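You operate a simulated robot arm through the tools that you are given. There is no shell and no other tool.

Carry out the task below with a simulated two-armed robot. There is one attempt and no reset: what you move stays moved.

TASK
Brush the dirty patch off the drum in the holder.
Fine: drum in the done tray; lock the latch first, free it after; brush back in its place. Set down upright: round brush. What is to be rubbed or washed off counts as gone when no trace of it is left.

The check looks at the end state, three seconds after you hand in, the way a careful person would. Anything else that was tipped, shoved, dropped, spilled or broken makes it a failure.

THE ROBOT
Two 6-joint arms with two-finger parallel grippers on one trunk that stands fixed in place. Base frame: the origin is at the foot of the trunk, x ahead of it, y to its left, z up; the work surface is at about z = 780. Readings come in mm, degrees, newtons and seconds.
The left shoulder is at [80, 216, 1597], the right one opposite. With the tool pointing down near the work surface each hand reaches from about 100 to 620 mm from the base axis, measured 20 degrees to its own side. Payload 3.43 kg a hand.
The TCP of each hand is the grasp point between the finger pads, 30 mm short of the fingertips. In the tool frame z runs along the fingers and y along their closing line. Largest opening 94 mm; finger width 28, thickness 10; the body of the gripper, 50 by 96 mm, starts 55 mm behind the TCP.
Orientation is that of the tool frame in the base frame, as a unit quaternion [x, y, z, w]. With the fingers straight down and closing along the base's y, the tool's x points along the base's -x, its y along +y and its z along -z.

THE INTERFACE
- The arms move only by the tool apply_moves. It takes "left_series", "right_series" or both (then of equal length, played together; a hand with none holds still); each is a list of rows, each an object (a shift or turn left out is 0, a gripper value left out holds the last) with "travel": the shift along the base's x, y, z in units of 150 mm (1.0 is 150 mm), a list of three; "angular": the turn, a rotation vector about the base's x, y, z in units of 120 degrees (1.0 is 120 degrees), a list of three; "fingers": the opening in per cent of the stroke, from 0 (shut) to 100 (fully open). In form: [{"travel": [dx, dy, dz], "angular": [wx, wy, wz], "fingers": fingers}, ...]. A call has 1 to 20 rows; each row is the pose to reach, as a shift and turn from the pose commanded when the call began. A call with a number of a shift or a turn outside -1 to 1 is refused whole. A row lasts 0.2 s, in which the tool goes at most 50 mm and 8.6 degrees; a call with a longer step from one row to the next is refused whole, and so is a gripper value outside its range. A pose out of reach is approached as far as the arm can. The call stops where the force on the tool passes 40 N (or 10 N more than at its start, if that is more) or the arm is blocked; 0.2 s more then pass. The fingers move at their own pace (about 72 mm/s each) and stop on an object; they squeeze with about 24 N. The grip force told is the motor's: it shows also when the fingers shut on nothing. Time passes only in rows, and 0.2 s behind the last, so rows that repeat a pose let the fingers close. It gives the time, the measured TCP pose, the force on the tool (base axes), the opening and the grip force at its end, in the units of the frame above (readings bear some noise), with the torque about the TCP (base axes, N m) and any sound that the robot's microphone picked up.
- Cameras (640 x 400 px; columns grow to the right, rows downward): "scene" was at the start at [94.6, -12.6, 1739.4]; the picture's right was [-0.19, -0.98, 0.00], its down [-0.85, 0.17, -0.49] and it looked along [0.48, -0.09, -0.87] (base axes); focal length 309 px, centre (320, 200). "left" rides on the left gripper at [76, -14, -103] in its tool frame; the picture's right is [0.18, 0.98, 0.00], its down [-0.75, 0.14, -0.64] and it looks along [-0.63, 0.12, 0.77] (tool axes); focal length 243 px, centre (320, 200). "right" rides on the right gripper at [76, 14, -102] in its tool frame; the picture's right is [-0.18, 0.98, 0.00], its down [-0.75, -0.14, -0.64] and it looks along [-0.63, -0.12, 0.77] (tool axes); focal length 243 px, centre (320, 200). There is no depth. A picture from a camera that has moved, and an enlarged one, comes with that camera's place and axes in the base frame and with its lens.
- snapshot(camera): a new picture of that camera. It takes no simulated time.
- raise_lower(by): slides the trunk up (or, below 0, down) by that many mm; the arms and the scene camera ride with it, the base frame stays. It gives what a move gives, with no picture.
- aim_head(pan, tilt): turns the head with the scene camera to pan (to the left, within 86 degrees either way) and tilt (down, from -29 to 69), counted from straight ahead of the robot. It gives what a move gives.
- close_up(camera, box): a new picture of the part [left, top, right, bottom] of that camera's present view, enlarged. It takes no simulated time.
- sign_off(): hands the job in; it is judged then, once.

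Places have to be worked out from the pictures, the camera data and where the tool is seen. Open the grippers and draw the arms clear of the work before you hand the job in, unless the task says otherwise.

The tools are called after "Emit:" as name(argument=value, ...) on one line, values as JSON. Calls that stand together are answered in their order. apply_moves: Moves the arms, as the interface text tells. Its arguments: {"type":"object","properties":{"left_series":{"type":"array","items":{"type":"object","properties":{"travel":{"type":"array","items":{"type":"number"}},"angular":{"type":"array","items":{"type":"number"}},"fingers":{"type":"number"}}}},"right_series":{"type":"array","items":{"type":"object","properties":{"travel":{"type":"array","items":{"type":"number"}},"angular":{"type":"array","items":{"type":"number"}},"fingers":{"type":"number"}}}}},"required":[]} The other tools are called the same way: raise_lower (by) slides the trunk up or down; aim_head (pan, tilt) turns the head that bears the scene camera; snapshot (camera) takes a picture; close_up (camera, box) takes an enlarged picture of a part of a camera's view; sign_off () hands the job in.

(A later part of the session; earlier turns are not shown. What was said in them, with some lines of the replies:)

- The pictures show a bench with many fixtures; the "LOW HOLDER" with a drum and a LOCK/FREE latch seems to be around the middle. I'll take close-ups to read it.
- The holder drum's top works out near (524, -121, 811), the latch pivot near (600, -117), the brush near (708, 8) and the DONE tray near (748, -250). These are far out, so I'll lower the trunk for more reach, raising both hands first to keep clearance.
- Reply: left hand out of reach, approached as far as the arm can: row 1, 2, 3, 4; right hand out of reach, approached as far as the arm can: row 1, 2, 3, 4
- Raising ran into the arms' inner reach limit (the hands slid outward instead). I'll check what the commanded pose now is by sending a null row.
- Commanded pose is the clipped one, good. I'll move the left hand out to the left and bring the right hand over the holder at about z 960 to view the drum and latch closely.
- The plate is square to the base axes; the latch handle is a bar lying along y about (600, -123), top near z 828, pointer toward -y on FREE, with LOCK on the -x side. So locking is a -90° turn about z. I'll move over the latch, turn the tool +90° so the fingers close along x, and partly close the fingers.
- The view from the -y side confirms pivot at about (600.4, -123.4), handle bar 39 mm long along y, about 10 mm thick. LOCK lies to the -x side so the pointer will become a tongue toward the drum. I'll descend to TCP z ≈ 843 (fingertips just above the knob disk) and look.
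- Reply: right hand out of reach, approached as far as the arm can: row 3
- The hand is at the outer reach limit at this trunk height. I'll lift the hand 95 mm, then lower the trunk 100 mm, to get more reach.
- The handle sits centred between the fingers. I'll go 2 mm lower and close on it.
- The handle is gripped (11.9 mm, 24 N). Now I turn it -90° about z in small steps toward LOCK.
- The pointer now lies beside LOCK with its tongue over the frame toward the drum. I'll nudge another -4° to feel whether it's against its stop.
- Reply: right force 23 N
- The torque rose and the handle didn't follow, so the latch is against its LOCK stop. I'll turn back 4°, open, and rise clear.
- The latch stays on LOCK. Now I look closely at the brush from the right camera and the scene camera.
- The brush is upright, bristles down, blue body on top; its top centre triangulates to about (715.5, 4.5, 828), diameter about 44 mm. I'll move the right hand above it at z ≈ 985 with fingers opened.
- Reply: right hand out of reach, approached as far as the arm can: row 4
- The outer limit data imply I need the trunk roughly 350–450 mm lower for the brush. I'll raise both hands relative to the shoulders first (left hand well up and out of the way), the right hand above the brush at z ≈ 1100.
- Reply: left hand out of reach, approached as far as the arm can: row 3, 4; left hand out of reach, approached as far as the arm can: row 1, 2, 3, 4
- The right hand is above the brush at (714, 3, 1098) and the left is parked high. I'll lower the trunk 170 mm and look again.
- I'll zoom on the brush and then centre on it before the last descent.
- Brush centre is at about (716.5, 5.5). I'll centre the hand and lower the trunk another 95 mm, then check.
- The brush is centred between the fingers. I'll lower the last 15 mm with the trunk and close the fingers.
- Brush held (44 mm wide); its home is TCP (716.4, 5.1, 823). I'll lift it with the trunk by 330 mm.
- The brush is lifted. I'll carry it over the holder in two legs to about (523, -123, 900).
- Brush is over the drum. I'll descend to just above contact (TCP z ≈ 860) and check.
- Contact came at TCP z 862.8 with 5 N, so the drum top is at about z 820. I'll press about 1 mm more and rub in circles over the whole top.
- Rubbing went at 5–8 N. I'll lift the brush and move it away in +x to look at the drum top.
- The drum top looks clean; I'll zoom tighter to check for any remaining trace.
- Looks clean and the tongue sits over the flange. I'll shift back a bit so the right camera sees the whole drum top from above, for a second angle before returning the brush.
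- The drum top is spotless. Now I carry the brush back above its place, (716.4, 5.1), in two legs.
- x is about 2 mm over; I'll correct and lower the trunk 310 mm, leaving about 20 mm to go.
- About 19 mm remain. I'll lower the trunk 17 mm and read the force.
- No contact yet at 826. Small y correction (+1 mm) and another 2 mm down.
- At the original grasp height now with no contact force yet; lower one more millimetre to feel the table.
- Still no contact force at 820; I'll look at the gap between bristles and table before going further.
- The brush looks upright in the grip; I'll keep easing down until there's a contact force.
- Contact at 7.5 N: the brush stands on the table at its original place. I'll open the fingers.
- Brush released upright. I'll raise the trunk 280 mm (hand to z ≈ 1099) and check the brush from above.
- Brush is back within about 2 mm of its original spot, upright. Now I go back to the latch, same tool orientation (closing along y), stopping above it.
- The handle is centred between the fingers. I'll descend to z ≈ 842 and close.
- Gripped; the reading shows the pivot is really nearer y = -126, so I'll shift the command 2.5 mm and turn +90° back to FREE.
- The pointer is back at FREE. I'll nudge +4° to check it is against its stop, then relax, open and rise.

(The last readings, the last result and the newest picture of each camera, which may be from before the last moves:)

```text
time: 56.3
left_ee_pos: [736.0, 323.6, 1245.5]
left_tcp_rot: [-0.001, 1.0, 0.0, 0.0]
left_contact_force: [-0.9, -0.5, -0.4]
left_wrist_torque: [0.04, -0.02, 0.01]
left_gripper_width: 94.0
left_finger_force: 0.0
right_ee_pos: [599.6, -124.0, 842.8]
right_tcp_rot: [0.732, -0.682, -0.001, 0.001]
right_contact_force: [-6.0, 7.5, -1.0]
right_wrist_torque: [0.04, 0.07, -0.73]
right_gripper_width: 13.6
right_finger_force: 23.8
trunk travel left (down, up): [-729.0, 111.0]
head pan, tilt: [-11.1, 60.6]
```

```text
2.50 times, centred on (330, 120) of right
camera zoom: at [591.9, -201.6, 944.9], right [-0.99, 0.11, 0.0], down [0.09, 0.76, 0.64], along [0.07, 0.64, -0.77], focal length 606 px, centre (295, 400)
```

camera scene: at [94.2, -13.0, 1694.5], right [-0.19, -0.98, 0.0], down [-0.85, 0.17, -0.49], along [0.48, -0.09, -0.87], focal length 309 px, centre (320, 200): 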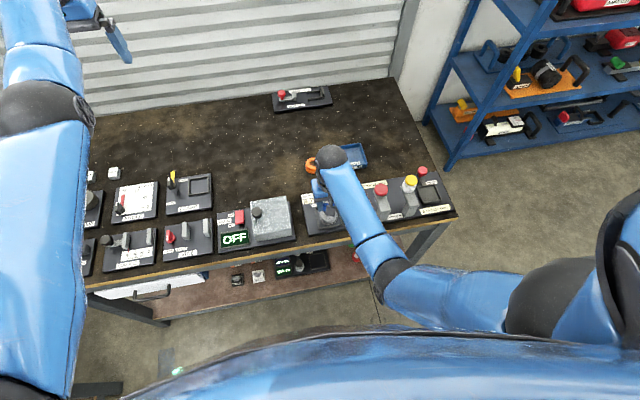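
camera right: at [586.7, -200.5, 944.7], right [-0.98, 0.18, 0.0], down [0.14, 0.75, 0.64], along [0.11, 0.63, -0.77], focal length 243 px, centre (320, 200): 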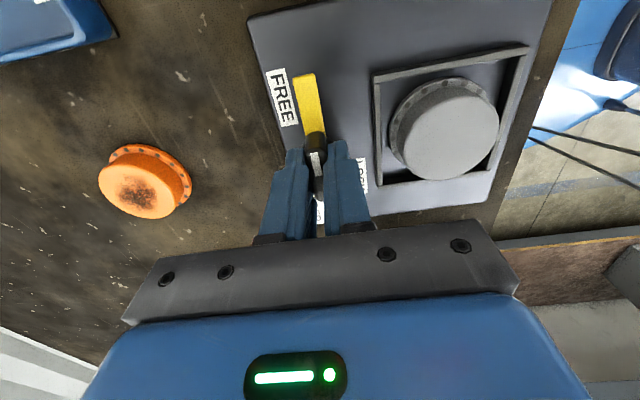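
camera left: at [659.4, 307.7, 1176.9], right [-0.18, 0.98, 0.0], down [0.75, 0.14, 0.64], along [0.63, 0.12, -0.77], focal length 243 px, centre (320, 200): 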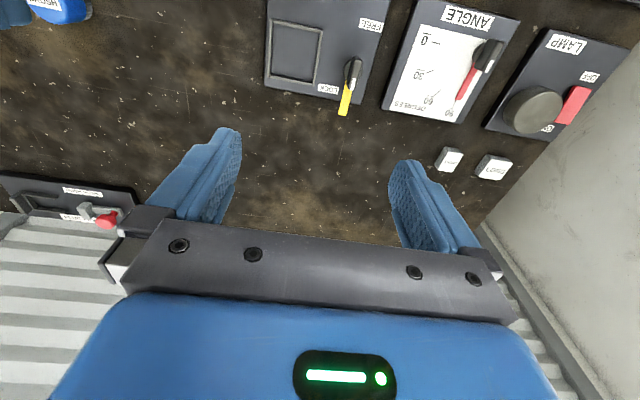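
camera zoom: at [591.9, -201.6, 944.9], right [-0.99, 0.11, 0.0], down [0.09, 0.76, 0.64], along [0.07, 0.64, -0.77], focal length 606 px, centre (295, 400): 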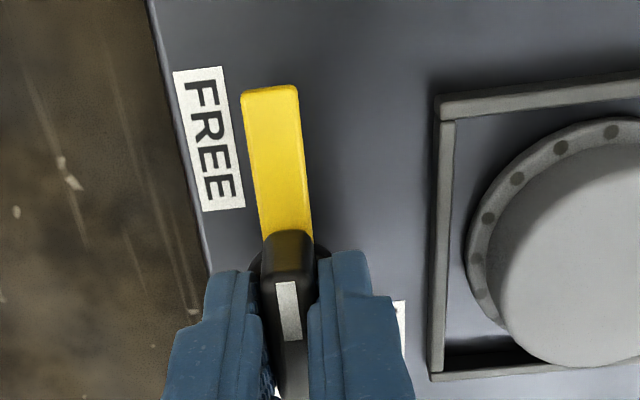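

The torque rise shows the FREE stop. I'll relax, open, rise 80 mm and turn the tool back to 0°, moving toward the drum.

Emit:
apply_moves(right_series=[{"angular": [0, 0, -0.0333]}, {"angular": [0, 0, -0.0333], "fingers": 45}, {"angular": [0, 0, -0.0333], "fingers": 45}, {"angular": [0, 0, -0.0333], "fingers": 45}, {"travel": [0, 0, 0.2], "angular": [0, 0, -0.0333], "fingers": 45}, {"travel": [0, 0, 0.4], "angular": [0, 0, -0.0333], "fingers": 45}, {"travel": [0, 0, 0.5], "angular": [0, 0, -0.1]}, {"travel": [0, 0, 0.5], "angular": [0, 0, -0.16]}, {"travel": [0, 0, 0.5], "angular": [0, 0, -0.22]}, {"travel": [0, 0, 0.5], "angular": [0, 0, -0.28]}, {"travel": [0, 0, 0.5], "angular": [0, 0, -0.34]}, {"travel": [0, 0, 0.5], "angular": [0, 0, -0.4]}, {"travel": [0, 0, 0.5], "angular": [0, 0, -0.46]}, {"travel": [0, 0, 0.5], "angular": [0, 0, -0.52]}, {"travel": [0, 0, 0.5], "angular": [0, 0, -0.58]}, {"travel": [0, 0, 0.5], "angular": [0, 0, -0.64]}, {"travel": [0, 0, 0.5], "angular": [0, 0, -0.7]}, {"travel": [0, 0, 0.5], "angular": [0, 0, -0.76]}, {"travel": [0, 0, 0.5], "angular": [0, 0, -0.7833]}])

Emit:
snapshot(camera="right")

Emit:
close_up(camera="scene", box=[270, 160, 380, 240])

```text
time: 60.3
left_ee_pos: [735.7, 323.7, 1245.9]
left_tcp_rot: [0.001, 1.0, 0.0, 0.0]
left_contact_force: [0.3, -0.1, -0.9]
left_wrist_torque: [0.01, -0.01, -0.02]
left_gripper_width: 94.0
left_finger_force: 0.2
right_ee_pos: [600.5, -125.9, 917.1]
right_tcp_rot: [0.0, 1.0, 0.0, 0.0]
right_contact_force: [0.4, -0.1, 0.9]
right_wrist_torque: [-0.01, -0.01, -0.03]
right_gripper_width: 42.1
right_finger_force: 0.1
trunk travel left (down, up): [-729.0, 111.0]
head pan, tilt: [-11.1, 60.6]
```

```text
taken
camera right: at [524.8, -111.0, 1020.4], right [0.19, 0.98, 0.0], down [0.75, -0.14, 0.64], along [0.63, -0.12, -0.77], focal length 243 px, centre (320, 200)
```

right: 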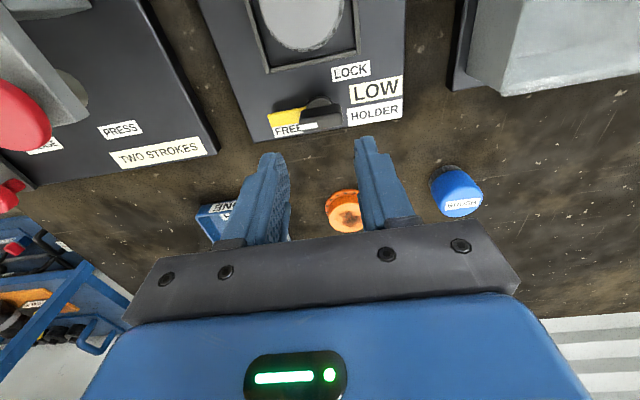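

```text
5.00 times, centred on (325, 200) of scene
camera zoom: at [94.8, -12.4, 1641.2], right [-0.19, -0.98, 0.0], down [-0.85, 0.17, -0.49], along [0.48, -0.09, -0.87], focal length 1546 px, centre (295, 200)
```

zoom: 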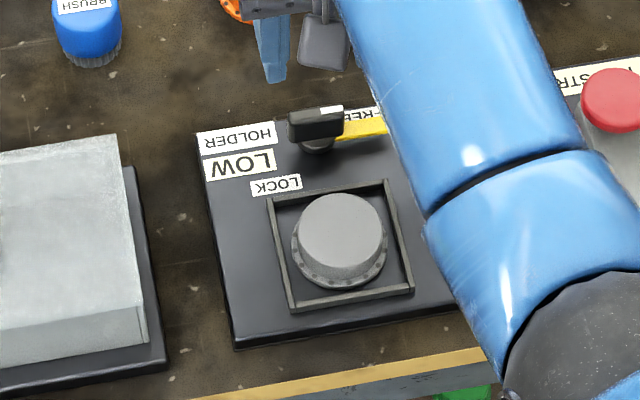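

The latch is FREE and the drum sits loose in the frame. I'll move above the drum centre (523.3, -123.5) with fingers open to 80 mm.

Emit:
apply_moves(right_series=[{"travel": [-0.17, 0.005, 0], "fingers": 85}, {"travel": [-0.34, 0.01, -0.05]}, {"travel": [-0.515, 0.016, -0.15]}, {"travel": [-0.515, 0.016, -0.25]}, {"travel": [-0.515, 0.016, -0.25]}])

Emit:
snapshot(camera="right")

Emit:
close_up(camera="scene", box=[270, 160, 380, 240])

```text
time: 61.5
left_ee_pos: [736.5, 323.0, 1246.0]
left_tcp_rot: [-0.001, 1.0, 0.0, 0.001]
left_contact_force: [0.5, -0.6, -1.0]
left_wrist_torque: [-0.02, 0.01, -0.01]
left_gripper_width: 94.1
left_finger_force: 0.0
right_ee_pos: [524.1, -123.9, 880.6]
right_tcp_rot: [0.0, 1.0, 0.0, 0.0]
right_contact_force: [0.0, 0.0, -0.1]
right_wrist_torque: [-0.01, 0.01, -0.03]
right_gripper_width: 80.0
right_finger_force: 0.0
trunk travel left (down, up): [-729.0, 111.0]
head pan, tilt: [-11.1, 60.6]
```

```text
taken
camera right: at [447.8, -108.7, 982.8], right [0.18, 0.98, 0.0], down [0.75, -0.14, 0.64], along [0.63, -0.12, -0.77], focal length 243 px, centre (320, 200)
```

right: 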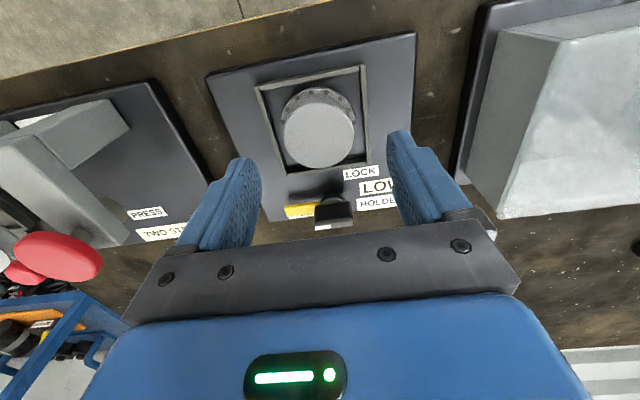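

```text
5.00 times, centred on (325, 200) of scene
camera zoom: at [95.1, -12.3, 1641.2], right [-0.19, -0.98, 0.0], down [-0.85, 0.17, -0.49], along [0.48, -0.09, -0.87], focal length 1546 px, centre (295, 200)
```

zoom: 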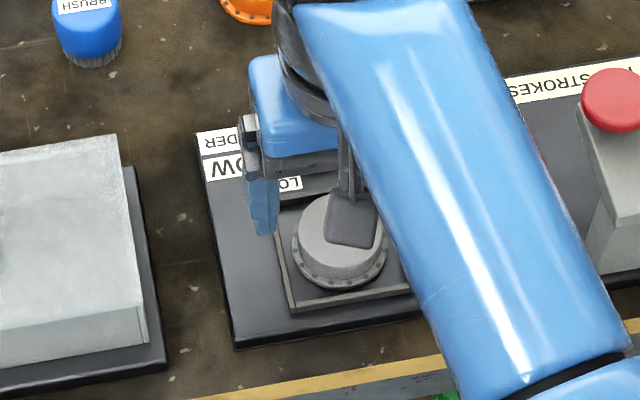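

Drum centre reads (522.6, -123.3). I'll descend to TCP z ≈ 836 (tips just above the frame) and check before closing.

Emit:
apply_moves(right_series=[{"travel": [-0.008, 0.003, -0.15]}, {"travel": [-0.008, 0.003, -0.25]}, {"travel": [-0.008, 0.003, -0.297]}, {"travel": [-0.008, 0.003, -0.297]}])

Emit:
snapshot(camera="right")

Emit:
close_up(camera="scene", box=[290, 180, 370, 240])

```text
time: 62.5
left_ee_pos: [734.9, 322.7, 1245.5]
left_tcp_rot: [0.0, 1.0, 0.0, 0.0]
left_contact_force: [0.2, -0.7, -0.2]
left_wrist_torque: [0.0, 0.01, -0.01]
left_gripper_width: 94.2
left_finger_force: 0.0
right_ee_pos: [521.4, -122.9, 836.5]
right_tcp_rot: [0.0, 1.0, 0.0, 0.0]
right_contact_force: [0.0, 0.2, -0.6]
right_wrist_torque: [0.02, -0.02, -0.02]
right_gripper_width: 79.9
right_finger_force: 0.0
trunk travel left (down, up): [-729.0, 111.0]
head pan, tilt: [-11.1, 60.6]
```

```text
taken
camera right: at [445.9, -108.5, 938.3], right [0.18, 0.98, 0.0], down [0.75, -0.14, 0.64], along [0.63, -0.12, -0.77], focal length 243 px, centre (320, 200)
```

right: 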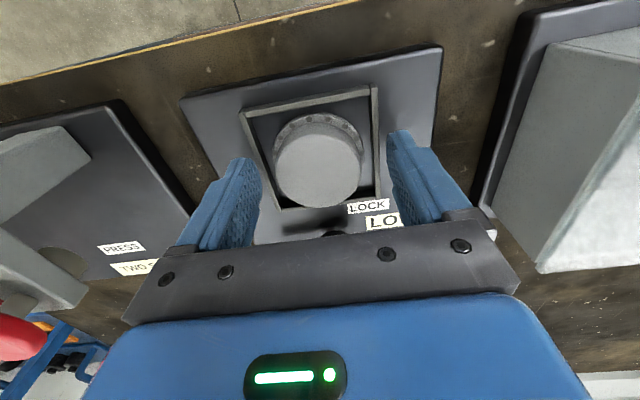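

```text
6.67 times, centred on (330, 210) of scene
camera zoom: at [94.7, -12.4, 1641.2], right [-0.19, -0.98, 0.0], down [-0.85, 0.17, -0.49], along [0.48, -0.09, -0.87], focal length 2061 px, centre (253, 133)
```

zoom: 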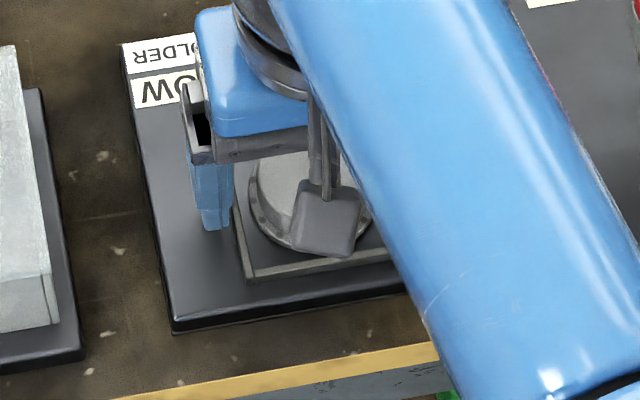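

The fingers straddle the drum just above the frame, no contact. I'll close on the drum body.

Emit:
apply_moves(right_series=[{"fingers": 65}, {"fingers": 55}, {"fingers": 0}, {"fingers": 0}, {"fingers": 0}])

Emit:
snapshot(camera="right")

```text
time: 63.7
left_ee_pos: [736.2, 323.1, 1245.8]
left_tcp_rot: [0.0, 1.0, 0.0, 0.0]
left_contact_force: [0.4, -0.7, -0.7]
left_wrist_torque: [0.01, -0.01, 0.02]
left_gripper_width: 93.9
left_finger_force: 0.1
right_ee_pos: [522.3, -123.9, 836.1]
right_tcp_rot: [0.0, 1.0, 0.0, 0.0]
right_contact_force: [0.1, -1.3, 1.0]
right_wrist_torque: [-0.02, -0.01, -0.03]
right_gripper_width: 50.6
right_finger_force: 24.1
trunk travel left (down, up): [-729.0, 111.0]
head pan, tilt: [-11.1, 60.6]
```

```text
taken
camera right: at [446.0, -108.4, 938.5], right [0.18, 0.98, 0.0], down [0.75, -0.14, 0.64], along [0.63, -0.12, -0.77], focal length 243 px, centre (320, 200)
```

right: 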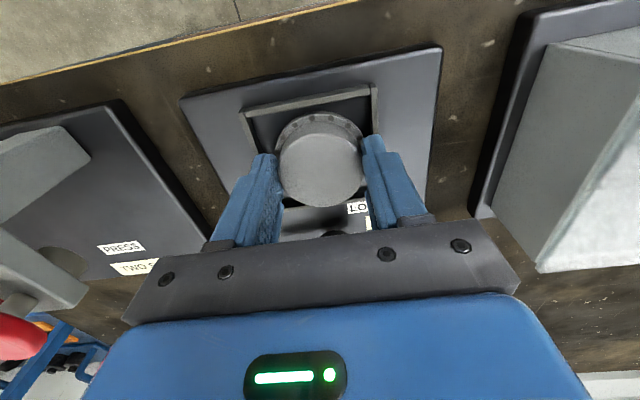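

Drum gripped (50.6 mm). I'll lift it straight up out of the frame by raising the trunk 40 mm first, then check.

Emit:
raise_lower(by=40)

Emit:
snapshot(camera="right")

Emit:
close_up(camera="scene", box=[270, 160, 390, 250])

```text
time: 64.5
left_ee_pos: [735.0, 322.6, 1286.0]
left_tcp_rot: [0.001, 1.0, 0.0, 0.0]
left_contact_force: [-0.4, -0.4, 0.3]
left_wrist_torque: [-0.01, 0.0, 0.03]
left_gripper_width: 93.8
left_finger_force: 0.0
right_ee_pos: [520.6, -122.1, 877.2]
right_tcp_rot: [0.0, 1.0, 0.001, 0.0]
right_contact_force: [-0.7, -0.5, -0.6]
right_wrist_torque: [0.01, 0.0, 0.02]
right_gripper_width: 50.8
right_finger_force: 24.1
trunk travel left (down, up): [-769.0, 71.0]
head pan, tilt: [-11.1, 60.6]
```

```text
taken
camera right: at [445.9, -108.5, 978.4], right [0.18, 0.98, 0.0], down [0.75, -0.14, 0.64], along [0.63, -0.12, -0.77], focal length 243 px, centre (320, 200)
```

right: 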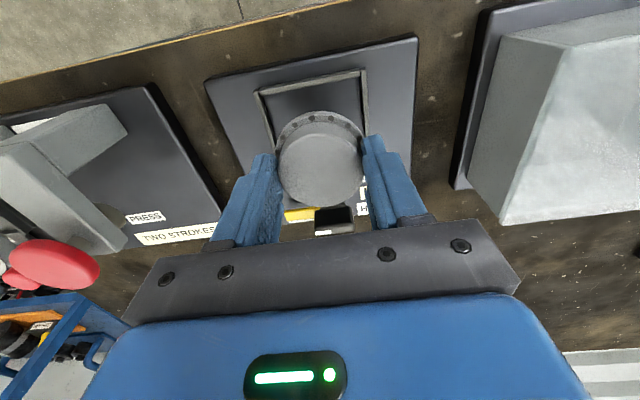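

```text
4.44 times, centred on (330, 205) of scene
camera zoom: at [94.8, -12.4, 1681.2], right [-0.19, -0.98, 0.0], down [-0.85, 0.17, -0.49], along [0.48, -0.09, -0.87], focal length 1374 px, centre (276, 178)
```

zoom: 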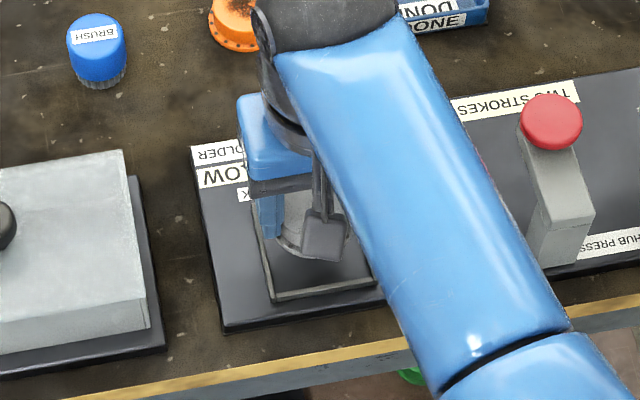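

The drum came up cleanly. I'll raise the trunk 50 mm more, then carry toward the tray in legs.

Emit:
raise_lower(by=50)

Emit:
apply_moves(right_series=[{"travel": [0.188, -0.08, 0.22], "fingers": 0}, {"travel": [0.376, -0.18, 0.44]}, {"travel": [0.565, -0.3, 0.66]}, {"travel": [0.753, -0.42, 0.87]}])

Emit:
apply_moves(right_series=[{"travel": [0.188, -0.105, 0.22]}, {"travel": [0.376, -0.21, 0.44]}, {"travel": [0.565, -0.315, 0.66]}, {"travel": [0.753, -0.42, 0.87]}])

Emit:
snapshot(camera="right")

Emit:
snapshot(camera="scene")

```text
time: 65.4
left_ee_pos: [736.8, 323.1, 1335.2]
left_tcp_rot: [0.0, 1.0, 0.0, -0.002]
left_contact_force: [-0.3, 0.2, 0.2]
left_wrist_torque: [0.03, -0.02, 0.01]
left_gripper_width: 94.3
left_finger_force: 0.1
right_ee_pos: [521.8, -123.5, 927.1]
right_tcp_rot: [0.0, 1.0, 0.001, 0.0]
right_contact_force: [0.0, -1.5, 0.1]
right_wrist_torque: [0.01, 0.02, 0.01]
right_gripper_width: 50.5
right_finger_force: 23.8
trunk travel left (down, up): [-819.0, 21.0]
head pan, tilt: [-11.1, 60.6]
```

```text
time: 66.4
left_ee_pos: [737.6, 322.3, 1335.5]
left_tcp_rot: [0.0, 1.0, 0.001, 0.0]
left_contact_force: [-0.1, 0.2, 0.4]
left_wrist_torque: [-0.03, 0.02, -0.02]
left_gripper_width: 93.8
left_finger_force: 0.0
right_ee_pos: [633.9, -186.5, 1055.5]
right_tcp_rot: [-0.001, 1.0, 0.001, -0.002]
right_contact_force: [-0.4, 0.3, -0.9]
right_wrist_torque: [-0.01, -0.01, 0.01]
right_gripper_width: 50.5
right_finger_force: 23.9
trunk travel left (down, up): [-819.0, 21.0]
head pan, tilt: [-11.1, 60.6]
```

```text
time: 67.4
left_ee_pos: [736.4, 323.4, 1335.3]
left_tcp_rot: [0.0, 1.0, 0.0, 0.001]
left_contact_force: [-0.2, 1.1, 0.1]
left_wrist_torque: [-0.01, 0.0, 0.01]
left_gripper_width: 93.9
left_finger_force: 0.0
right_ee_pos: [747.7, -249.0, 1188.5]
right_tcp_rot: [-0.001, 1.0, -0.001, -0.001]
right_contact_force: [-0.9, -0.4, -0.8]
right_wrist_torque: [-0.01, -0.01, -0.01]
right_gripper_width: 50.5
right_finger_force: 23.9
trunk travel left (down, up): [-819.0, 21.0]
head pan, tilt: [-11.1, 60.6]
```

```text
taken
camera right: at [673.0, -234.7, 1290.6], right [0.18, 0.98, 0.0], down [0.75, -0.14, 0.64], along [0.63, -0.12, -0.77], focal length 243 px, centre (320, 200)
```

right: 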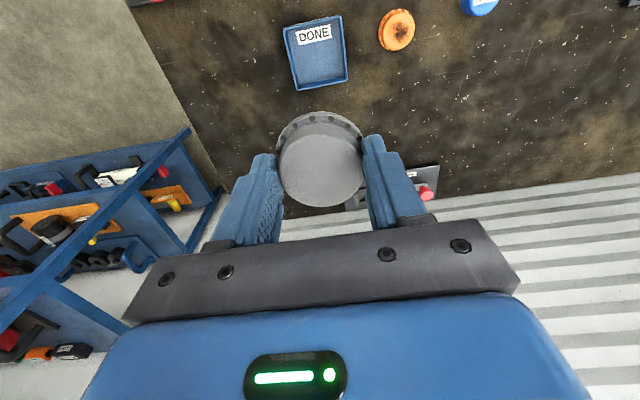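

```text
taken
camera scene: at [95.1, -12.5, 1731.1], right [-0.19, -0.98, 0.0], down [-0.85, 0.17, -0.49], along [0.48, -0.09, -0.87], focal length 309 px, centre (320, 200)
```

scene: 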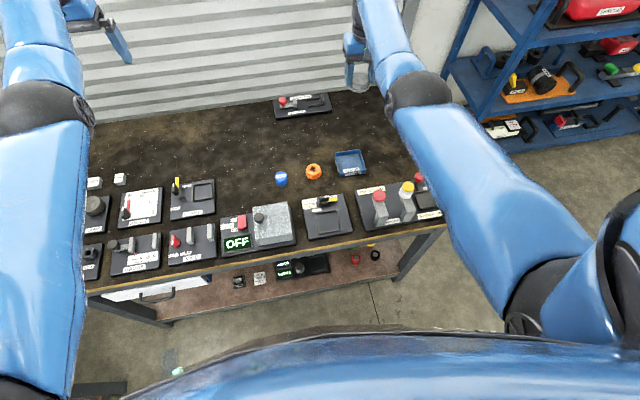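

Both cameras see the DONE tray well now; I'll zoom on it to locate it.

Emit:
close_up(camera="right", box=[260, 0, 380, 100])

Emit:
close_up(camera="scene", box=[320, 135, 390, 185])

```text
4.00 times, centred on (320, 50) of right
camera zoom: at [673.0, -234.7, 1290.6], right [0.18, 0.98, 0.0], down [0.75, -0.14, 0.64], along [0.63, -0.12, -0.77], focal length 970 px, centre (320, 800)
```

zoom: 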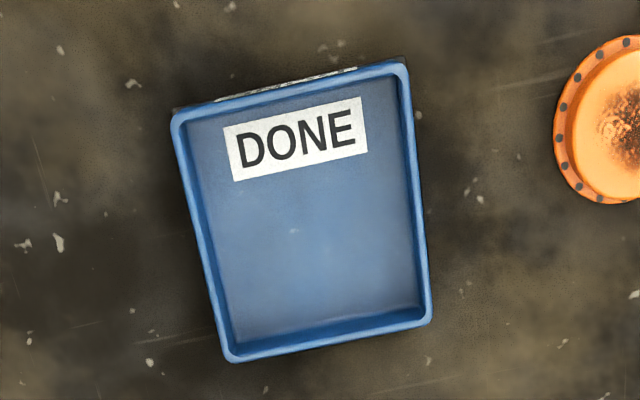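

```text
8.00 times, centred on (355, 160) of scene
camera zoom: at [95.1, -12.5, 1731.1], right [-0.19, -0.98, 0.0], down [-0.85, 0.17, -0.49], along [0.48, -0.09, -0.87], focal length 2473 px, centre (40, 520)
```

zoom: 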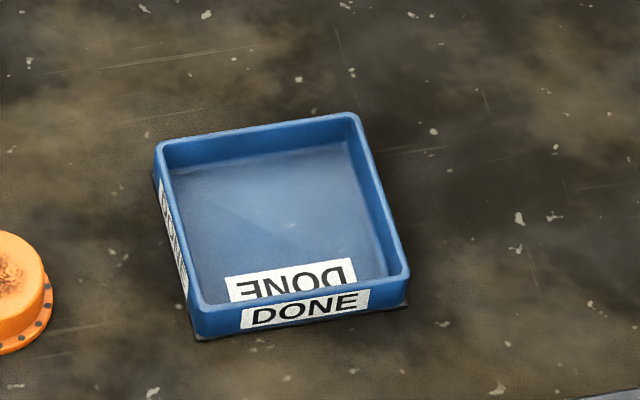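

The tray centre is at about (749.5, -253.5), rim near z 805, inside about 88 mm. I'll centre over it and lower the trunk in stages.

Emit:
apply_moves(right_series=[{"travel": [0.012, -0.03, 0], "fingers": 0}, {"travel": [0.012, -0.03, 0]}])

Emit:
raise_lower(by=-200)

Emit:
snapshot(camera="scene")

Emit:
snapshot(camera="right")

```text
time: 68.0
left_ee_pos: [736.9, 322.7, 1335.6]
left_tcp_rot: [0.0, 1.0, 0.0, 0.0]
left_contact_force: [-0.6, -0.5, -0.7]
left_wrist_torque: [-0.01, 0.03, 0.0]
left_gripper_width: 94.0
left_finger_force: 0.2
right_ee_pos: [750.6, -253.3, 1187.7]
right_tcp_rot: [0.0, 1.0, 0.0, 0.001]
right_contact_force: [0.8, 0.2, -0.5]
right_wrist_torque: [0.02, 0.0, -0.01]
right_gripper_width: 50.6
right_finger_force: 24.6
trunk travel left (down, up): [-819.0, 21.0]
head pan, tilt: [-11.1, 60.6]
```

```text
time: 70.2
left_ee_pos: [735.9, 322.8, 1135.0]
left_tcp_rot: [0.0, 1.0, 0.0, 0.0]
left_contact_force: [-0.1, -0.9, -0.2]
left_wrist_torque: [0.03, -0.01, -0.01]
left_gripper_width: 94.0
left_finger_force: 0.1
right_ee_pos: [750.1, -254.5, 988.5]
right_tcp_rot: [-0.001, 1.0, 0.0, -0.001]
right_contact_force: [0.2, -0.3, -0.7]
right_wrist_torque: [-0.03, 0.0, 0.0]
right_gripper_width: 50.4
right_finger_force: 24.0
trunk travel left (down, up): [-619.0, 221.0]
head pan, tilt: [-11.1, 60.6]
```

```text
taken
camera scene: at [94.8, -12.5, 1531.3], right [-0.19, -0.98, 0.0], down [-0.85, 0.17, -0.49], along [0.48, -0.09, -0.87], focal length 309 px, centre (320, 200)
```

scene: 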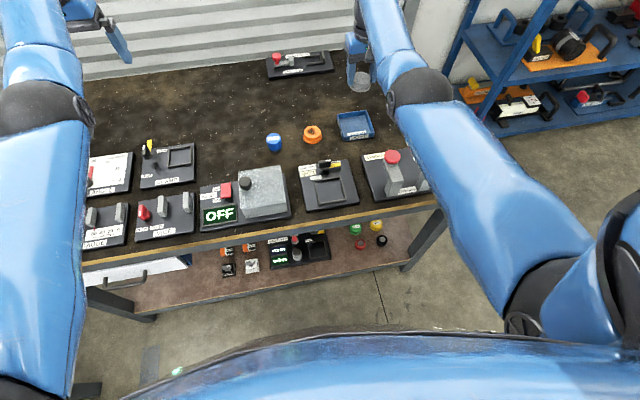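

```text
taken
camera right: at [674.0, -239.0, 1090.3], right [0.18, 0.98, 0.0], down [0.75, -0.14, 0.64], along [0.63, -0.12, -0.77], focal length 243 px, centre (320, 200)
```

right: 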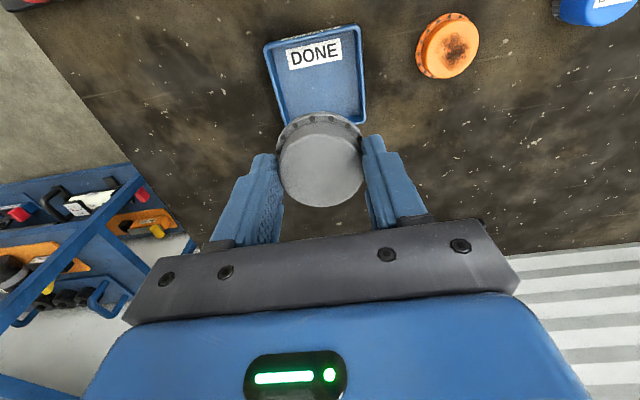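

Alignment holds (tray centre about (750.5, -253.8)). I'll lower another 90 mm and check again.

Emit:
raise_lower(by=-90)

Emit:
snapshot(camera="right")

Emit:
close_up(camera="scene", box=[300, 20, 460, 170])

```text
time: 71.5
left_ee_pos: [736.0, 322.5, 1045.9]
left_tcp_rot: [0.0, 1.0, 0.0, 0.0]
left_contact_force: [0.2, 0.2, 0.4]
left_wrist_torque: [-0.02, -0.01, -0.02]
left_gripper_width: 93.9
left_finger_force: 0.2
right_ee_pos: [748.9, -254.4, 897.5]
right_tcp_rot: [0.0, 1.0, 0.001, 0.0]
right_contact_force: [0.0, 0.2, -0.1]
right_wrist_torque: [0.02, -0.03, -0.01]
right_gripper_width: 50.5
right_finger_force: 24.2
trunk travel left (down, up): [-529.0, 311.0]
head pan, tilt: [-11.1, 60.6]
```

```text
taken
camera right: at [673.9, -239.1, 1000.3], right [0.18, 0.98, 0.0], down [0.75, -0.14, 0.64], along [0.63, -0.12, -0.77], focal length 243 px, centre (320, 200)
```

right: 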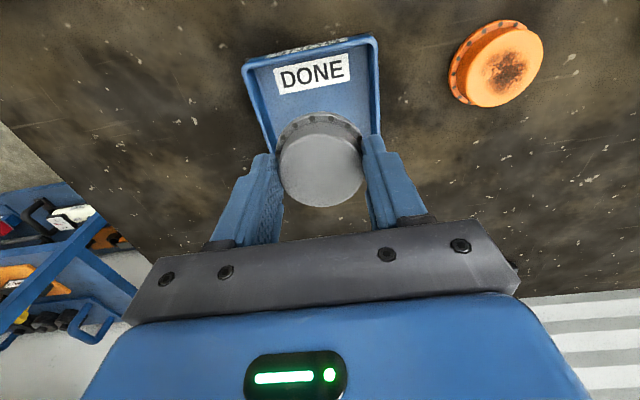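

```text
2.67 times, centred on (380, 95) of scene
camera zoom: at [94.8, -12.5, 1441.2], right [-0.19, -0.98, 0.0], down [-0.85, 0.17, -0.49], along [0.48, -0.09, -0.87], focal length 824 px, centre (160, 480)
```

zoom: 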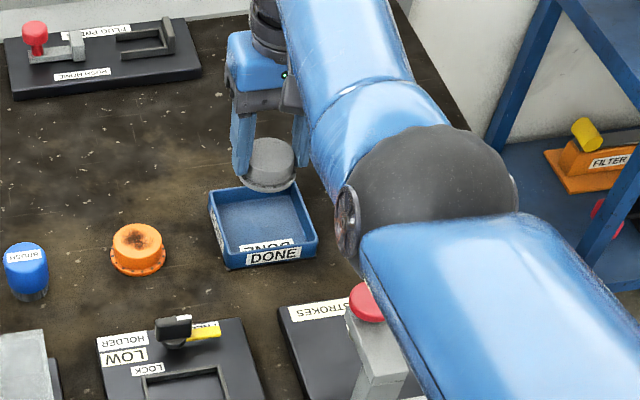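

The arm clears the press knob and the drum is over the tray. Lowering another 45 mm.

Emit:
raise_lower(by=-45)

Emit:
snapshot(camera="right")

Emit:
close_up(camera="scene", box=[320, 30, 400, 110])

```text
time: 72.3
left_ee_pos: [736.4, 324.0, 1001.0]
left_tcp_rot: [0.0, 1.0, 0.0, 0.0]
left_contact_force: [-1.3, 0.0, 0.2]
left_wrist_torque: [0.01, 0.01, 0.0]
left_gripper_width: 94.0
left_finger_force: 0.1
right_ee_pos: [750.1, -252.4, 853.2]
right_tcp_rot: [0.0, 1.0, 0.001, -0.001]
right_contact_force: [0.1, -0.2, -0.7]
right_wrist_torque: [0.01, -0.01, 0.0]
right_gripper_width: 50.8
right_finger_force: 24.5
trunk travel left (down, up): [-484.0, 356.0]
head pan, tilt: [-11.1, 60.6]
```

```text
taken
camera right: at [673.7, -239.1, 955.5], right [0.18, 0.98, 0.0], down [0.75, -0.14, 0.64], along [0.63, -0.12, -0.77], focal length 243 px, centre (320, 200)
```

right: 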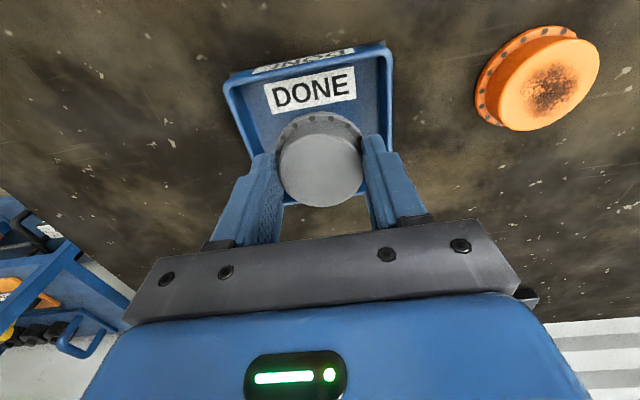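

```text
5.00 times, centred on (360, 70) of scene
camera zoom: at [94.4, -12.5, 1396.3], right [-0.19, -0.98, 0.0], down [-0.85, 0.17, -0.49], along [0.48, -0.09, -0.87], focal length 1546 px, centre (120, 850)
```

zoom: 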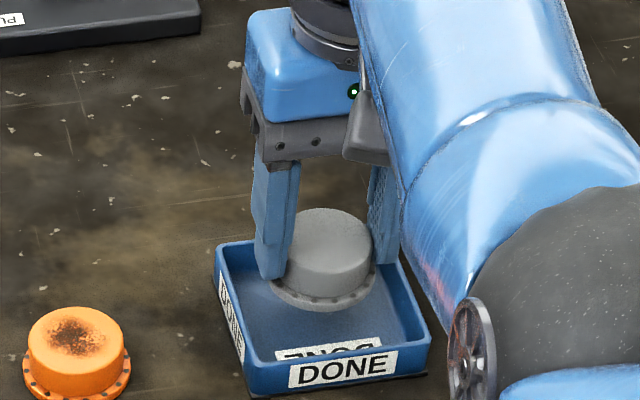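

The drum is entering the tray, centred, fingers clear of the walls. I'll lower 17 mm and then feel for the floor.

Emit:
raise_lower(by=-17)

Emit:
raise_lower(by=-3)

```text
time: 73.0
left_ee_pos: [735.7, 322.5, 983.7]
left_tcp_rot: [0.001, 1.0, 0.0, -0.001]
left_contact_force: [-0.2, -0.4, 0.4]
left_wrist_torque: [0.0, 0.02, 0.0]
left_gripper_width: 94.0
left_finger_force: 0.1
right_ee_pos: [749.8, -253.3, 836.1]
right_tcp_rot: [0.001, 1.0, 0.0, 0.0]
right_contact_force: [-0.4, -0.1, -1.0]
right_wrist_torque: [0.02, 0.01, 0.02]
right_gripper_width: 50.7
right_finger_force: 23.8
trunk travel left (down, up): [-467.0, 373.0]
head pan, tilt: [-11.1, 60.6]
```

```text
time: 73.5
left_ee_pos: [737.5, 323.0, 980.7]
left_tcp_rot: [0.0, 1.0, 0.0, 0.0]
left_contact_force: [-0.1, -0.9, 0.4]
left_wrist_torque: [0.03, -0.02, -0.01]
left_gripper_width: 94.1
left_finger_force: 0.1
right_ee_pos: [749.7, -253.7, 832.0]
right_tcp_rot: [0.0, 1.0, 0.0, 0.0]
right_contact_force: [0.2, -0.6, -1.1]
right_wrist_torque: [0.01, 0.02, 0.01]
right_gripper_width: 50.6
right_finger_force: 23.8
trunk travel left (down, up): [-464.0, 376.0]
head pan, tilt: [-11.1, 60.6]
```

No contact yet at 832; continuing in small steps.

Emit:
raise_lower(by=-2)

Emit:
raise_lower(by=-1.5)

Emit:
raise_lower(by=-1.5)

```text
time: 74.0
left_ee_pos: [735.7, 324.1, 978.4]
left_tcp_rot: [0.0, 1.0, 0.0, 0.0]
left_contact_force: [-0.3, -0.6, 0.3]
left_wrist_torque: [0.01, 0.01, -0.02]
left_gripper_width: 94.2
left_finger_force: 0.2
right_ee_pos: [749.8, -253.4, 830.7]
right_tcp_rot: [0.0, 1.0, 0.0, 0.001]
right_contact_force: [-0.4, 0.3, -0.6]
right_wrist_torque: [0.03, 0.03, 0.0]
right_gripper_width: 50.6
right_finger_force: 23.9
trunk travel left (down, up): [-462.0, 378.0]
head pan, tilt: [-11.1, 60.6]
```

```text
time: 74.5
left_ee_pos: [735.2, 322.4, 975.5]
left_tcp_rot: [0.0, 1.0, 0.0, 0.0]
left_contact_force: [0.8, -0.6, -0.4]
left_wrist_torque: [-0.01, -0.02, 0.04]
left_gripper_width: 94.0
left_finger_force: 0.0
right_ee_pos: [748.9, -253.6, 828.6]
right_tcp_rot: [0.0, 1.0, -0.001, 0.0]
right_contact_force: [-1.2, -0.4, -0.4]
right_wrist_torque: [-0.02, 0.01, -0.03]
right_gripper_width: 50.6
right_finger_force: 24.2
trunk travel left (down, up): [-460.0, 380.0]
head pan, tilt: [-11.1, 60.6]
```

```text
time: 75.0
left_ee_pos: [735.9, 323.0, 976.5]
left_tcp_rot: [0.0, 1.0, 0.0, 0.0]
left_contact_force: [-0.3, -0.3, -0.5]
left_wrist_torque: [0.02, 0.01, -0.05]
left_gripper_width: 93.9
left_finger_force: 0.0
right_ee_pos: [749.6, -254.1, 827.5]
right_tcp_rot: [0.0, 1.0, -0.001, -0.001]
right_contact_force: [0.7, -0.2, -0.6]
right_wrist_torque: [-0.01, 0.02, -0.02]
right_gripper_width: 50.6
right_finger_force: 24.1
trunk travel left (down, up): [-459.0, 381.0]
head pan, tilt: [-11.1, 60.6]
```

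Emit:
close_up(camera="scene", box=[320, 30, 400, 110])

Emit:
raise_lower(by=-1)

Emit:
raise_lower(by=-1)

```text
5.00 times, centred on (360, 70) of scene
camera zoom: at [95.1, -12.5, 1371.2], right [-0.19, -0.98, 0.0], down [-0.85, 0.17, -0.49], along [0.48, -0.09, -0.87], focal length 1546 px, centre (120, 850)
```

zoom: 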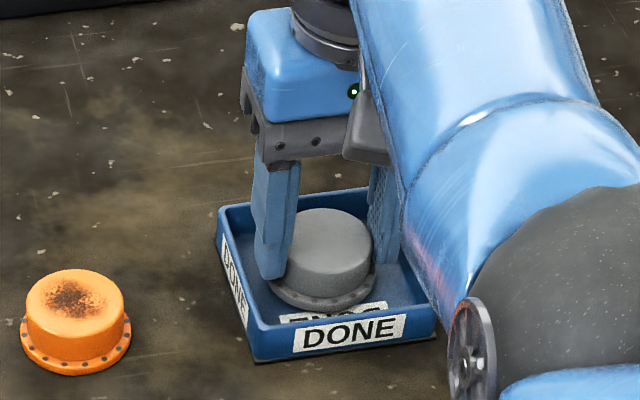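

```text
time: 75.5
left_ee_pos: [735.6, 323.3, 975.4]
left_tcp_rot: [0.0, 1.0, 0.0, 0.0]
left_contact_force: [-0.2, 0.2, 0.5]
left_wrist_torque: [0.0, -0.01, 0.0]
left_gripper_width: 93.8
left_finger_force: 0.0
right_ee_pos: [749.7, -254.3, 827.0]
right_tcp_rot: [0.0, 1.0, 0.0, 0.0]
right_contact_force: [0.3, -0.9, -0.2]
right_wrist_torque: [-0.04, 0.02, -0.02]
right_gripper_width: 50.4
right_finger_force: 23.9
trunk travel left (down, up): [-458.0, 382.0]
head pan, tilt: [-11.1, 60.6]
```

```text
time: 76.0
left_ee_pos: [735.7, 324.0, 973.9]
left_tcp_rot: [0.0, 1.0, 0.0, 0.0]
left_contact_force: [0.4, -0.3, 0.1]
left_wrist_torque: [0.0, 0.0, -0.03]
left_gripper_width: 93.9
left_finger_force: 0.2
right_ee_pos: [750.4, -254.9, 825.2]
right_tcp_rot: [0.0, 1.0, -0.001, 0.0]
right_contact_force: [-0.7, -0.1, -0.1]
right_wrist_torque: [0.02, 0.03, 0.01]
right_gripper_width: 50.6
right_finger_force: 23.6
trunk travel left (down, up): [-457.0, 383.0]
head pan, tilt: [-11.1, 60.6]
```

Still free at 825; the fingertips have about 12 mm to the tray floor, so I keep lowering gently.

Emit:
raise_lower(by=-1)

Emit:
raise_lower(by=-1)

Emit:
raise_lower(by=-1)

Emit:
close_up(camera="scene", box=[340, 60, 400, 110])

```text
time: 76.6
left_ee_pos: [736.7, 324.1, 973.7]
left_tcp_rot: [0.001, 1.0, 0.0, 0.0]
left_contact_force: [0.1, 0.0, 0.7]
left_wrist_torque: [-0.02, -0.03, 0.04]
left_gripper_width: 93.9
left_finger_force: 0.0
right_ee_pos: [750.1, -254.8, 824.8]
right_tcp_rot: [0.0, 1.0, 0.0, 0.0]
right_contact_force: [-0.6, 0.1, -0.8]
right_wrist_torque: [0.02, 0.0, -0.02]
right_gripper_width: 50.3
right_finger_force: 23.8
trunk travel left (down, up): [-456.0, 384.0]
head pan, tilt: [-11.1, 60.6]
```

```text
time: 77.1
left_ee_pos: [734.3, 321.8, 971.8]
left_tcp_rot: [-0.001, 1.0, 0.0, 0.0]
left_contact_force: [0.1, 0.5, 0.5]
left_wrist_torque: [0.0, 0.0, -0.03]
left_gripper_width: 94.0
left_finger_force: 0.1
right_ee_pos: [749.0, -254.3, 824.8]
right_tcp_rot: [0.0, 1.0, 0.0, -0.001]
right_contact_force: [0.8, 0.0, 3.4]
right_wrist_torque: [0.05, 0.08, 0.0]
right_gripper_width: 50.7
right_finger_force: 24.1
trunk travel left (down, up): [-455.0, 385.0]
head pan, tilt: [-11.1, 60.6]
```

```text
time: 77.6
left_ee_pos: [734.6, 324.1, 971.8]
left_tcp_rot: [0.001, 1.0, 0.0, -0.001]
left_contact_force: [-0.1, 0.5, -0.7]
left_wrist_torque: [0.01, -0.01, -0.01]
left_gripper_width: 93.8
left_finger_force: 0.0
right_ee_pos: [748.9, -254.7, 825.1]
right_tcp_rot: [0.0, 1.0, 0.0, 0.001]
right_contact_force: [1.4, 0.5, 8.1]
right_wrist_torque: [0.05, 0.1, -0.05]
right_gripper_width: 50.8
right_finger_force: 24.0
trunk travel left (down, up): [-454.0, 386.0]
head pan, tilt: [-11.1, 60.6]
```

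```text
8.00 times, centred on (370, 85) of scene
camera zoom: at [93.7, -12.2, 1366.4], right [-0.19, -0.98, 0.0], down [-0.85, 0.17, -0.49], along [0.48, -0.09, -0.87], focal length 2473 px, centre (-80, 1120)
```

zoom: 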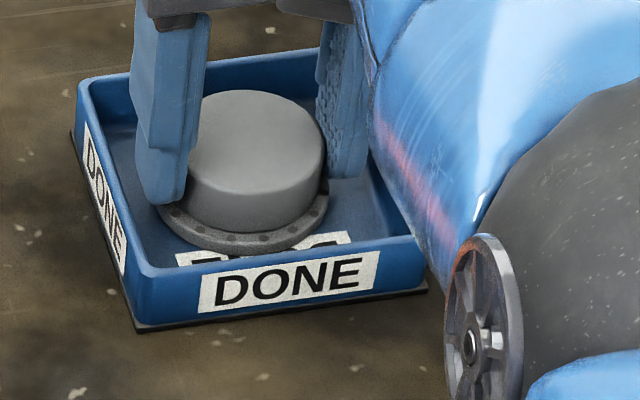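

Contact at 8 N — the drum is on the tray floor. I'll open only to about 59 mm so the fingers don't hit the tray walls, then lift.

Emit:
apply_moves(right_series=[{"fingers": 58}, {"fingers": 63}, {"fingers": 63}])

Emit:
snapshot(camera="right")

Emit:
close_up(camera="scene", box=[340, 60, 400, 110])

```text
time: 78.4
left_ee_pos: [736.4, 322.3, 970.4]
left_tcp_rot: [0.0, 1.0, 0.0, 0.0]
left_contact_force: [0.2, -0.2, -0.1]
left_wrist_torque: [-0.02, 0.01, 0.0]
left_gripper_width: 93.9
left_finger_force: 0.0
right_ee_pos: [750.3, -252.8, 823.3]
right_tcp_rot: [0.0, 1.0, 0.0, 0.0]
right_contact_force: [0.5, 0.2, 0.7]
right_wrist_torque: [-0.02, 0.03, -0.03]
right_gripper_width: 59.2
right_finger_force: 0.1
trunk travel left (down, up): [-454.0, 386.0]
head pan, tilt: [-11.1, 60.6]
```

```text
taken
camera right: at [674.0, -239.0, 925.0], right [0.18, 0.98, 0.0], down [0.75, -0.14, 0.64], along [0.63, -0.12, -0.77], focal length 243 px, centre (320, 200)
```

right: 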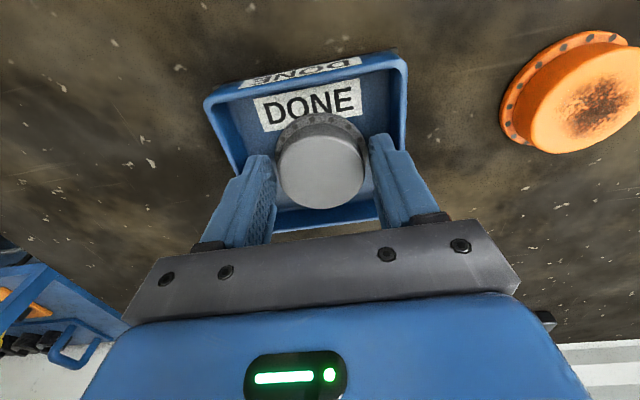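

```text
8.00 times, centred on (370, 85) of scene
camera zoom: at [95.0, -12.5, 1366.2], right [-0.19, -0.98, 0.0], down [-0.85, 0.17, -0.49], along [0.48, -0.09, -0.87], focal length 2473 px, centre (-80, 1120)
```

zoom: 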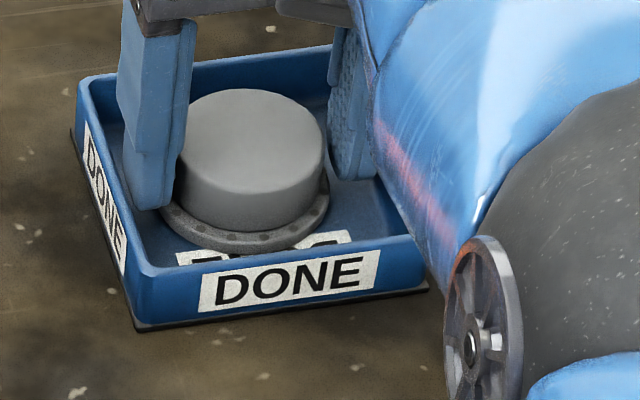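

Released with both fingers clear of drum and walls. I'll raise the trunk 60 mm and confirm the drum stayed.

Emit:
raise_lower(by=60)

Emit:
snapshot(camera="right")

```text
time: 79.4
left_ee_pos: [735.8, 323.4, 1030.6]
left_tcp_rot: [0.0, 1.0, 0.0, 0.0]
left_contact_force: [-0.6, 0.4, 0.0]
left_wrist_torque: [-0.02, 0.04, -0.03]
left_gripper_width: 93.8
left_finger_force: 0.0
right_ee_pos: [750.7, -253.6, 883.3]
right_tcp_rot: [0.001, 1.0, 0.0, 0.0]
right_contact_force: [-0.4, 0.1, -0.1]
right_wrist_torque: [0.03, -0.01, -0.01]
right_gripper_width: 59.3
right_finger_force: 0.0
trunk travel left (down, up): [-514.0, 326.0]
head pan, tilt: [-11.1, 60.6]
```

```text
taken
camera right: at [674.1, -239.0, 985.0], right [0.18, 0.98, 0.0], down [0.75, -0.14, 0.64], along [0.63, -0.12, -0.77], focal length 243 px, centre (320, 200)
```

right: 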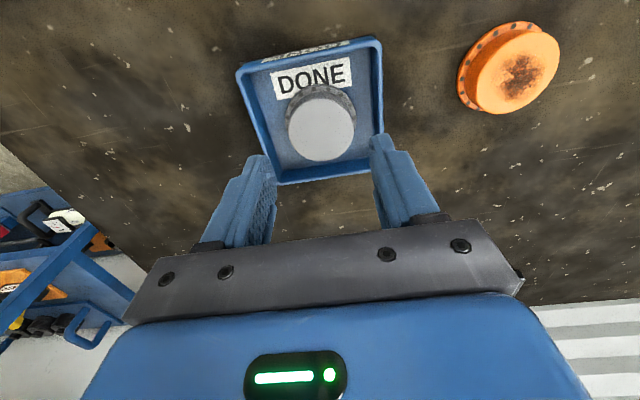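

The drum sits flat in the tray. I'll raise the trunk 290 mm, open the gripper fully, and then check the whole bench.

Emit:
raise_lower(by=290)

Emit:
apply_moves(right_series=[{"fingers": 100}, {"travel": [0, -0.25, 0], "fingers": 100}, {"travel": [0, -0.5, 0], "fingers": 100}, {"travel": [0, -0.75, 0], "fingers": 100}, {"travel": [0, -1.0, 0], "fingers": 100}])

Emit:
snapshot(camera="scene")

Emit:
snapshot(camera="right")

```text
time: 82.3
left_ee_pos: [735.4, 322.5, 1321.2]
left_tcp_rot: [0.0, 1.0, -0.001, 0.0]
left_contact_force: [0.1, -0.8, 0.8]
left_wrist_torque: [-0.01, -0.01, 0.0]
left_gripper_width: 93.5
left_finger_force: 0.0
right_ee_pos: [749.4, -253.0, 1172.9]
right_tcp_rot: [0.0, 1.0, 0.0, 0.0]
right_contact_force: [-0.3, -0.1, -0.5]
right_wrist_torque: [0.02, 0.0, -0.02]
right_gripper_width: 59.2
right_finger_force: 0.1
trunk travel left (down, up): [-804.0, 36.0]
head pan, tilt: [-11.1, 60.6]
```

```text
time: 83.5
left_ee_pos: [735.0, 322.6, 1321.1]
left_tcp_rot: [-0.001, 1.0, 0.001, -0.001]
left_contact_force: [1.1, 0.2, -0.2]
left_wrist_torque: [0.0, -0.02, -0.03]
left_gripper_width: 94.2
left_finger_force: 0.1
right_ee_pos: [731.1, -397.8, 1176.6]
right_tcp_rot: [-0.001, 1.0, 0.001, 0.0]
right_contact_force: [-0.5, -0.1, -1.1]
right_wrist_torque: [-0.01, -0.01, 0.02]
right_gripper_width: 94.2
right_finger_force: 0.0
right hand out of reach, approached as far as the arm can: row 4, 5
trunk travel left (down, up): [-804.0, 36.0]
head pan, tilt: [-11.1, 60.6]
```

```text
taken
camera scene: at [94.4, -14.0, 1716.2], right [-0.19, -0.98, 0.0], down [-0.85, 0.17, -0.49], along [0.48, -0.09, -0.87], focal length 309 px, centre (320, 200)
```

scene: 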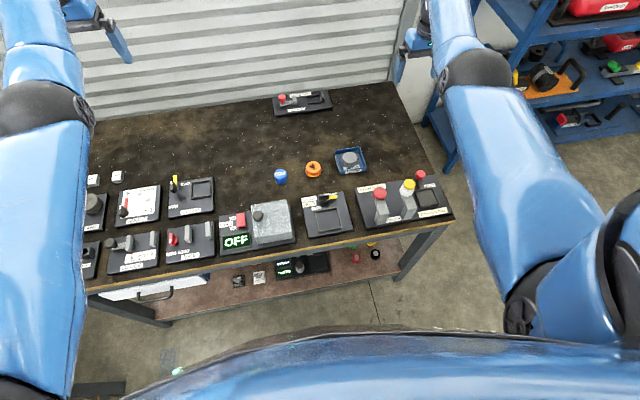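

```text
taken
camera right: at [655.3, -384.9, 1278.3], right [0.18, 0.98, 0.0], down [0.75, -0.14, 0.64], along [0.63, -0.12, -0.77], focal length 243 px, centre (320, 200)
```

right: 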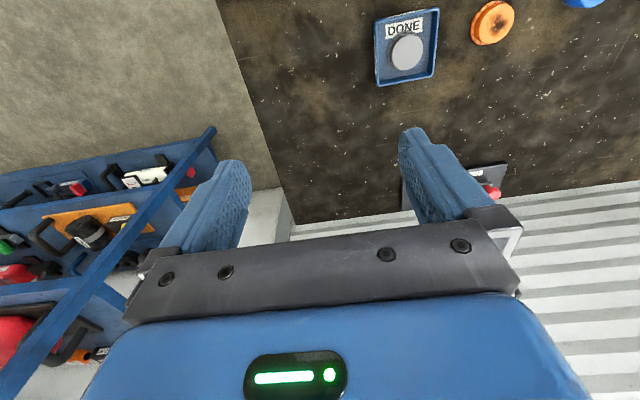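

Everything looks in place; final close-ups of the tray, drum top, brush and latch before handing in.

Emit:
close_up(camera="scene", box=[325, 140, 375, 180])

Emit:
close_up(camera="scene", box=[260, 155, 380, 245])

Emit:
close_up(camera="right", box=[360, 0, 460, 90])

```text
10.00 times, centred on (350, 160) of scene
camera zoom: at [94.4, -14.0, 1716.2], right [-0.19, -0.98, 0.0], down [-0.85, 0.17, -0.49], along [0.48, -0.09, -0.87], focal length 3092 px, centre (20, 600)
```

zoom: 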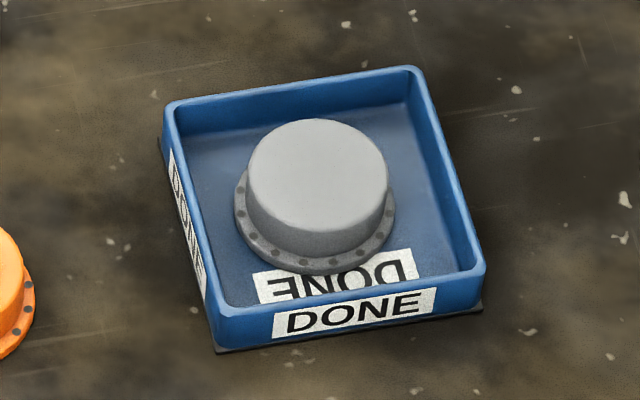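

```text
4.44 times, centred on (320, 200) of scene
camera zoom: at [94.4, -14.0, 1716.2], right [-0.19, -0.98, 0.0], down [-0.85, 0.17, -0.49], along [0.48, -0.09, -0.87], focal length 1374 px, centre (320, 200)
```

zoom: 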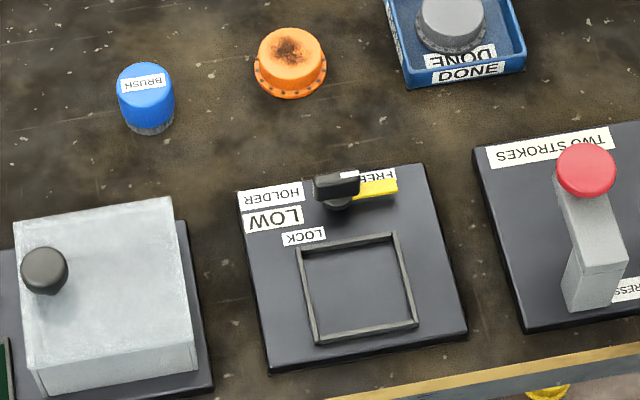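

```text
4.44 times, centred on (410, 45) of right
camera zoom: at [655.3, -384.9, 1278.3], right [0.18, 0.98, 0.0], down [0.75, -0.14, 0.64], along [0.63, -0.12, -0.77], focal length 1078 px, centre (-80, 889)
```

zoom: 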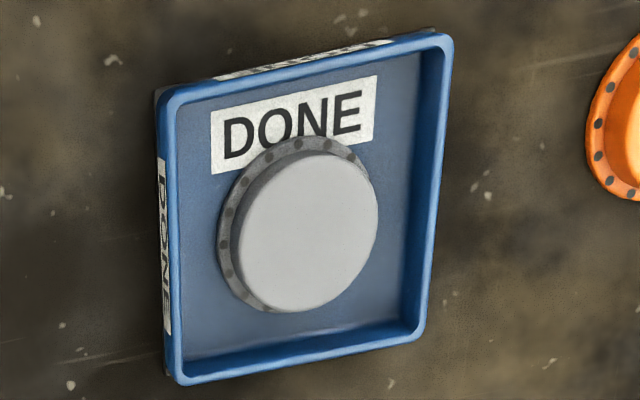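

The drum is clean and flat in the DONE tray, the latch points to FREE, and the brush stands upright in its place. Nothing else moved, both grippers are open and the arms are clear, so I'm handing in.

Emit:
sign_off()

```text
The job is handed in.
```

I brushed the dirty patch off the drum, set the drum in the DONE tray and handed the job in. The close-ups from two angles show no trace of dirt left on the drum top.

- **Latch:** I turned it to LOCK before brushing and back to FREE afterwards. Both times it was against its stop.
- **Drum:** it is flat and centred in the tray, clear of the walls.
- **Brush:** it stands upright within about 2 mm of where it started.
- **Rest of the bench:** nothing else appears moved in the last pictures. I opened both grippers and drew the arms clear before handing in.
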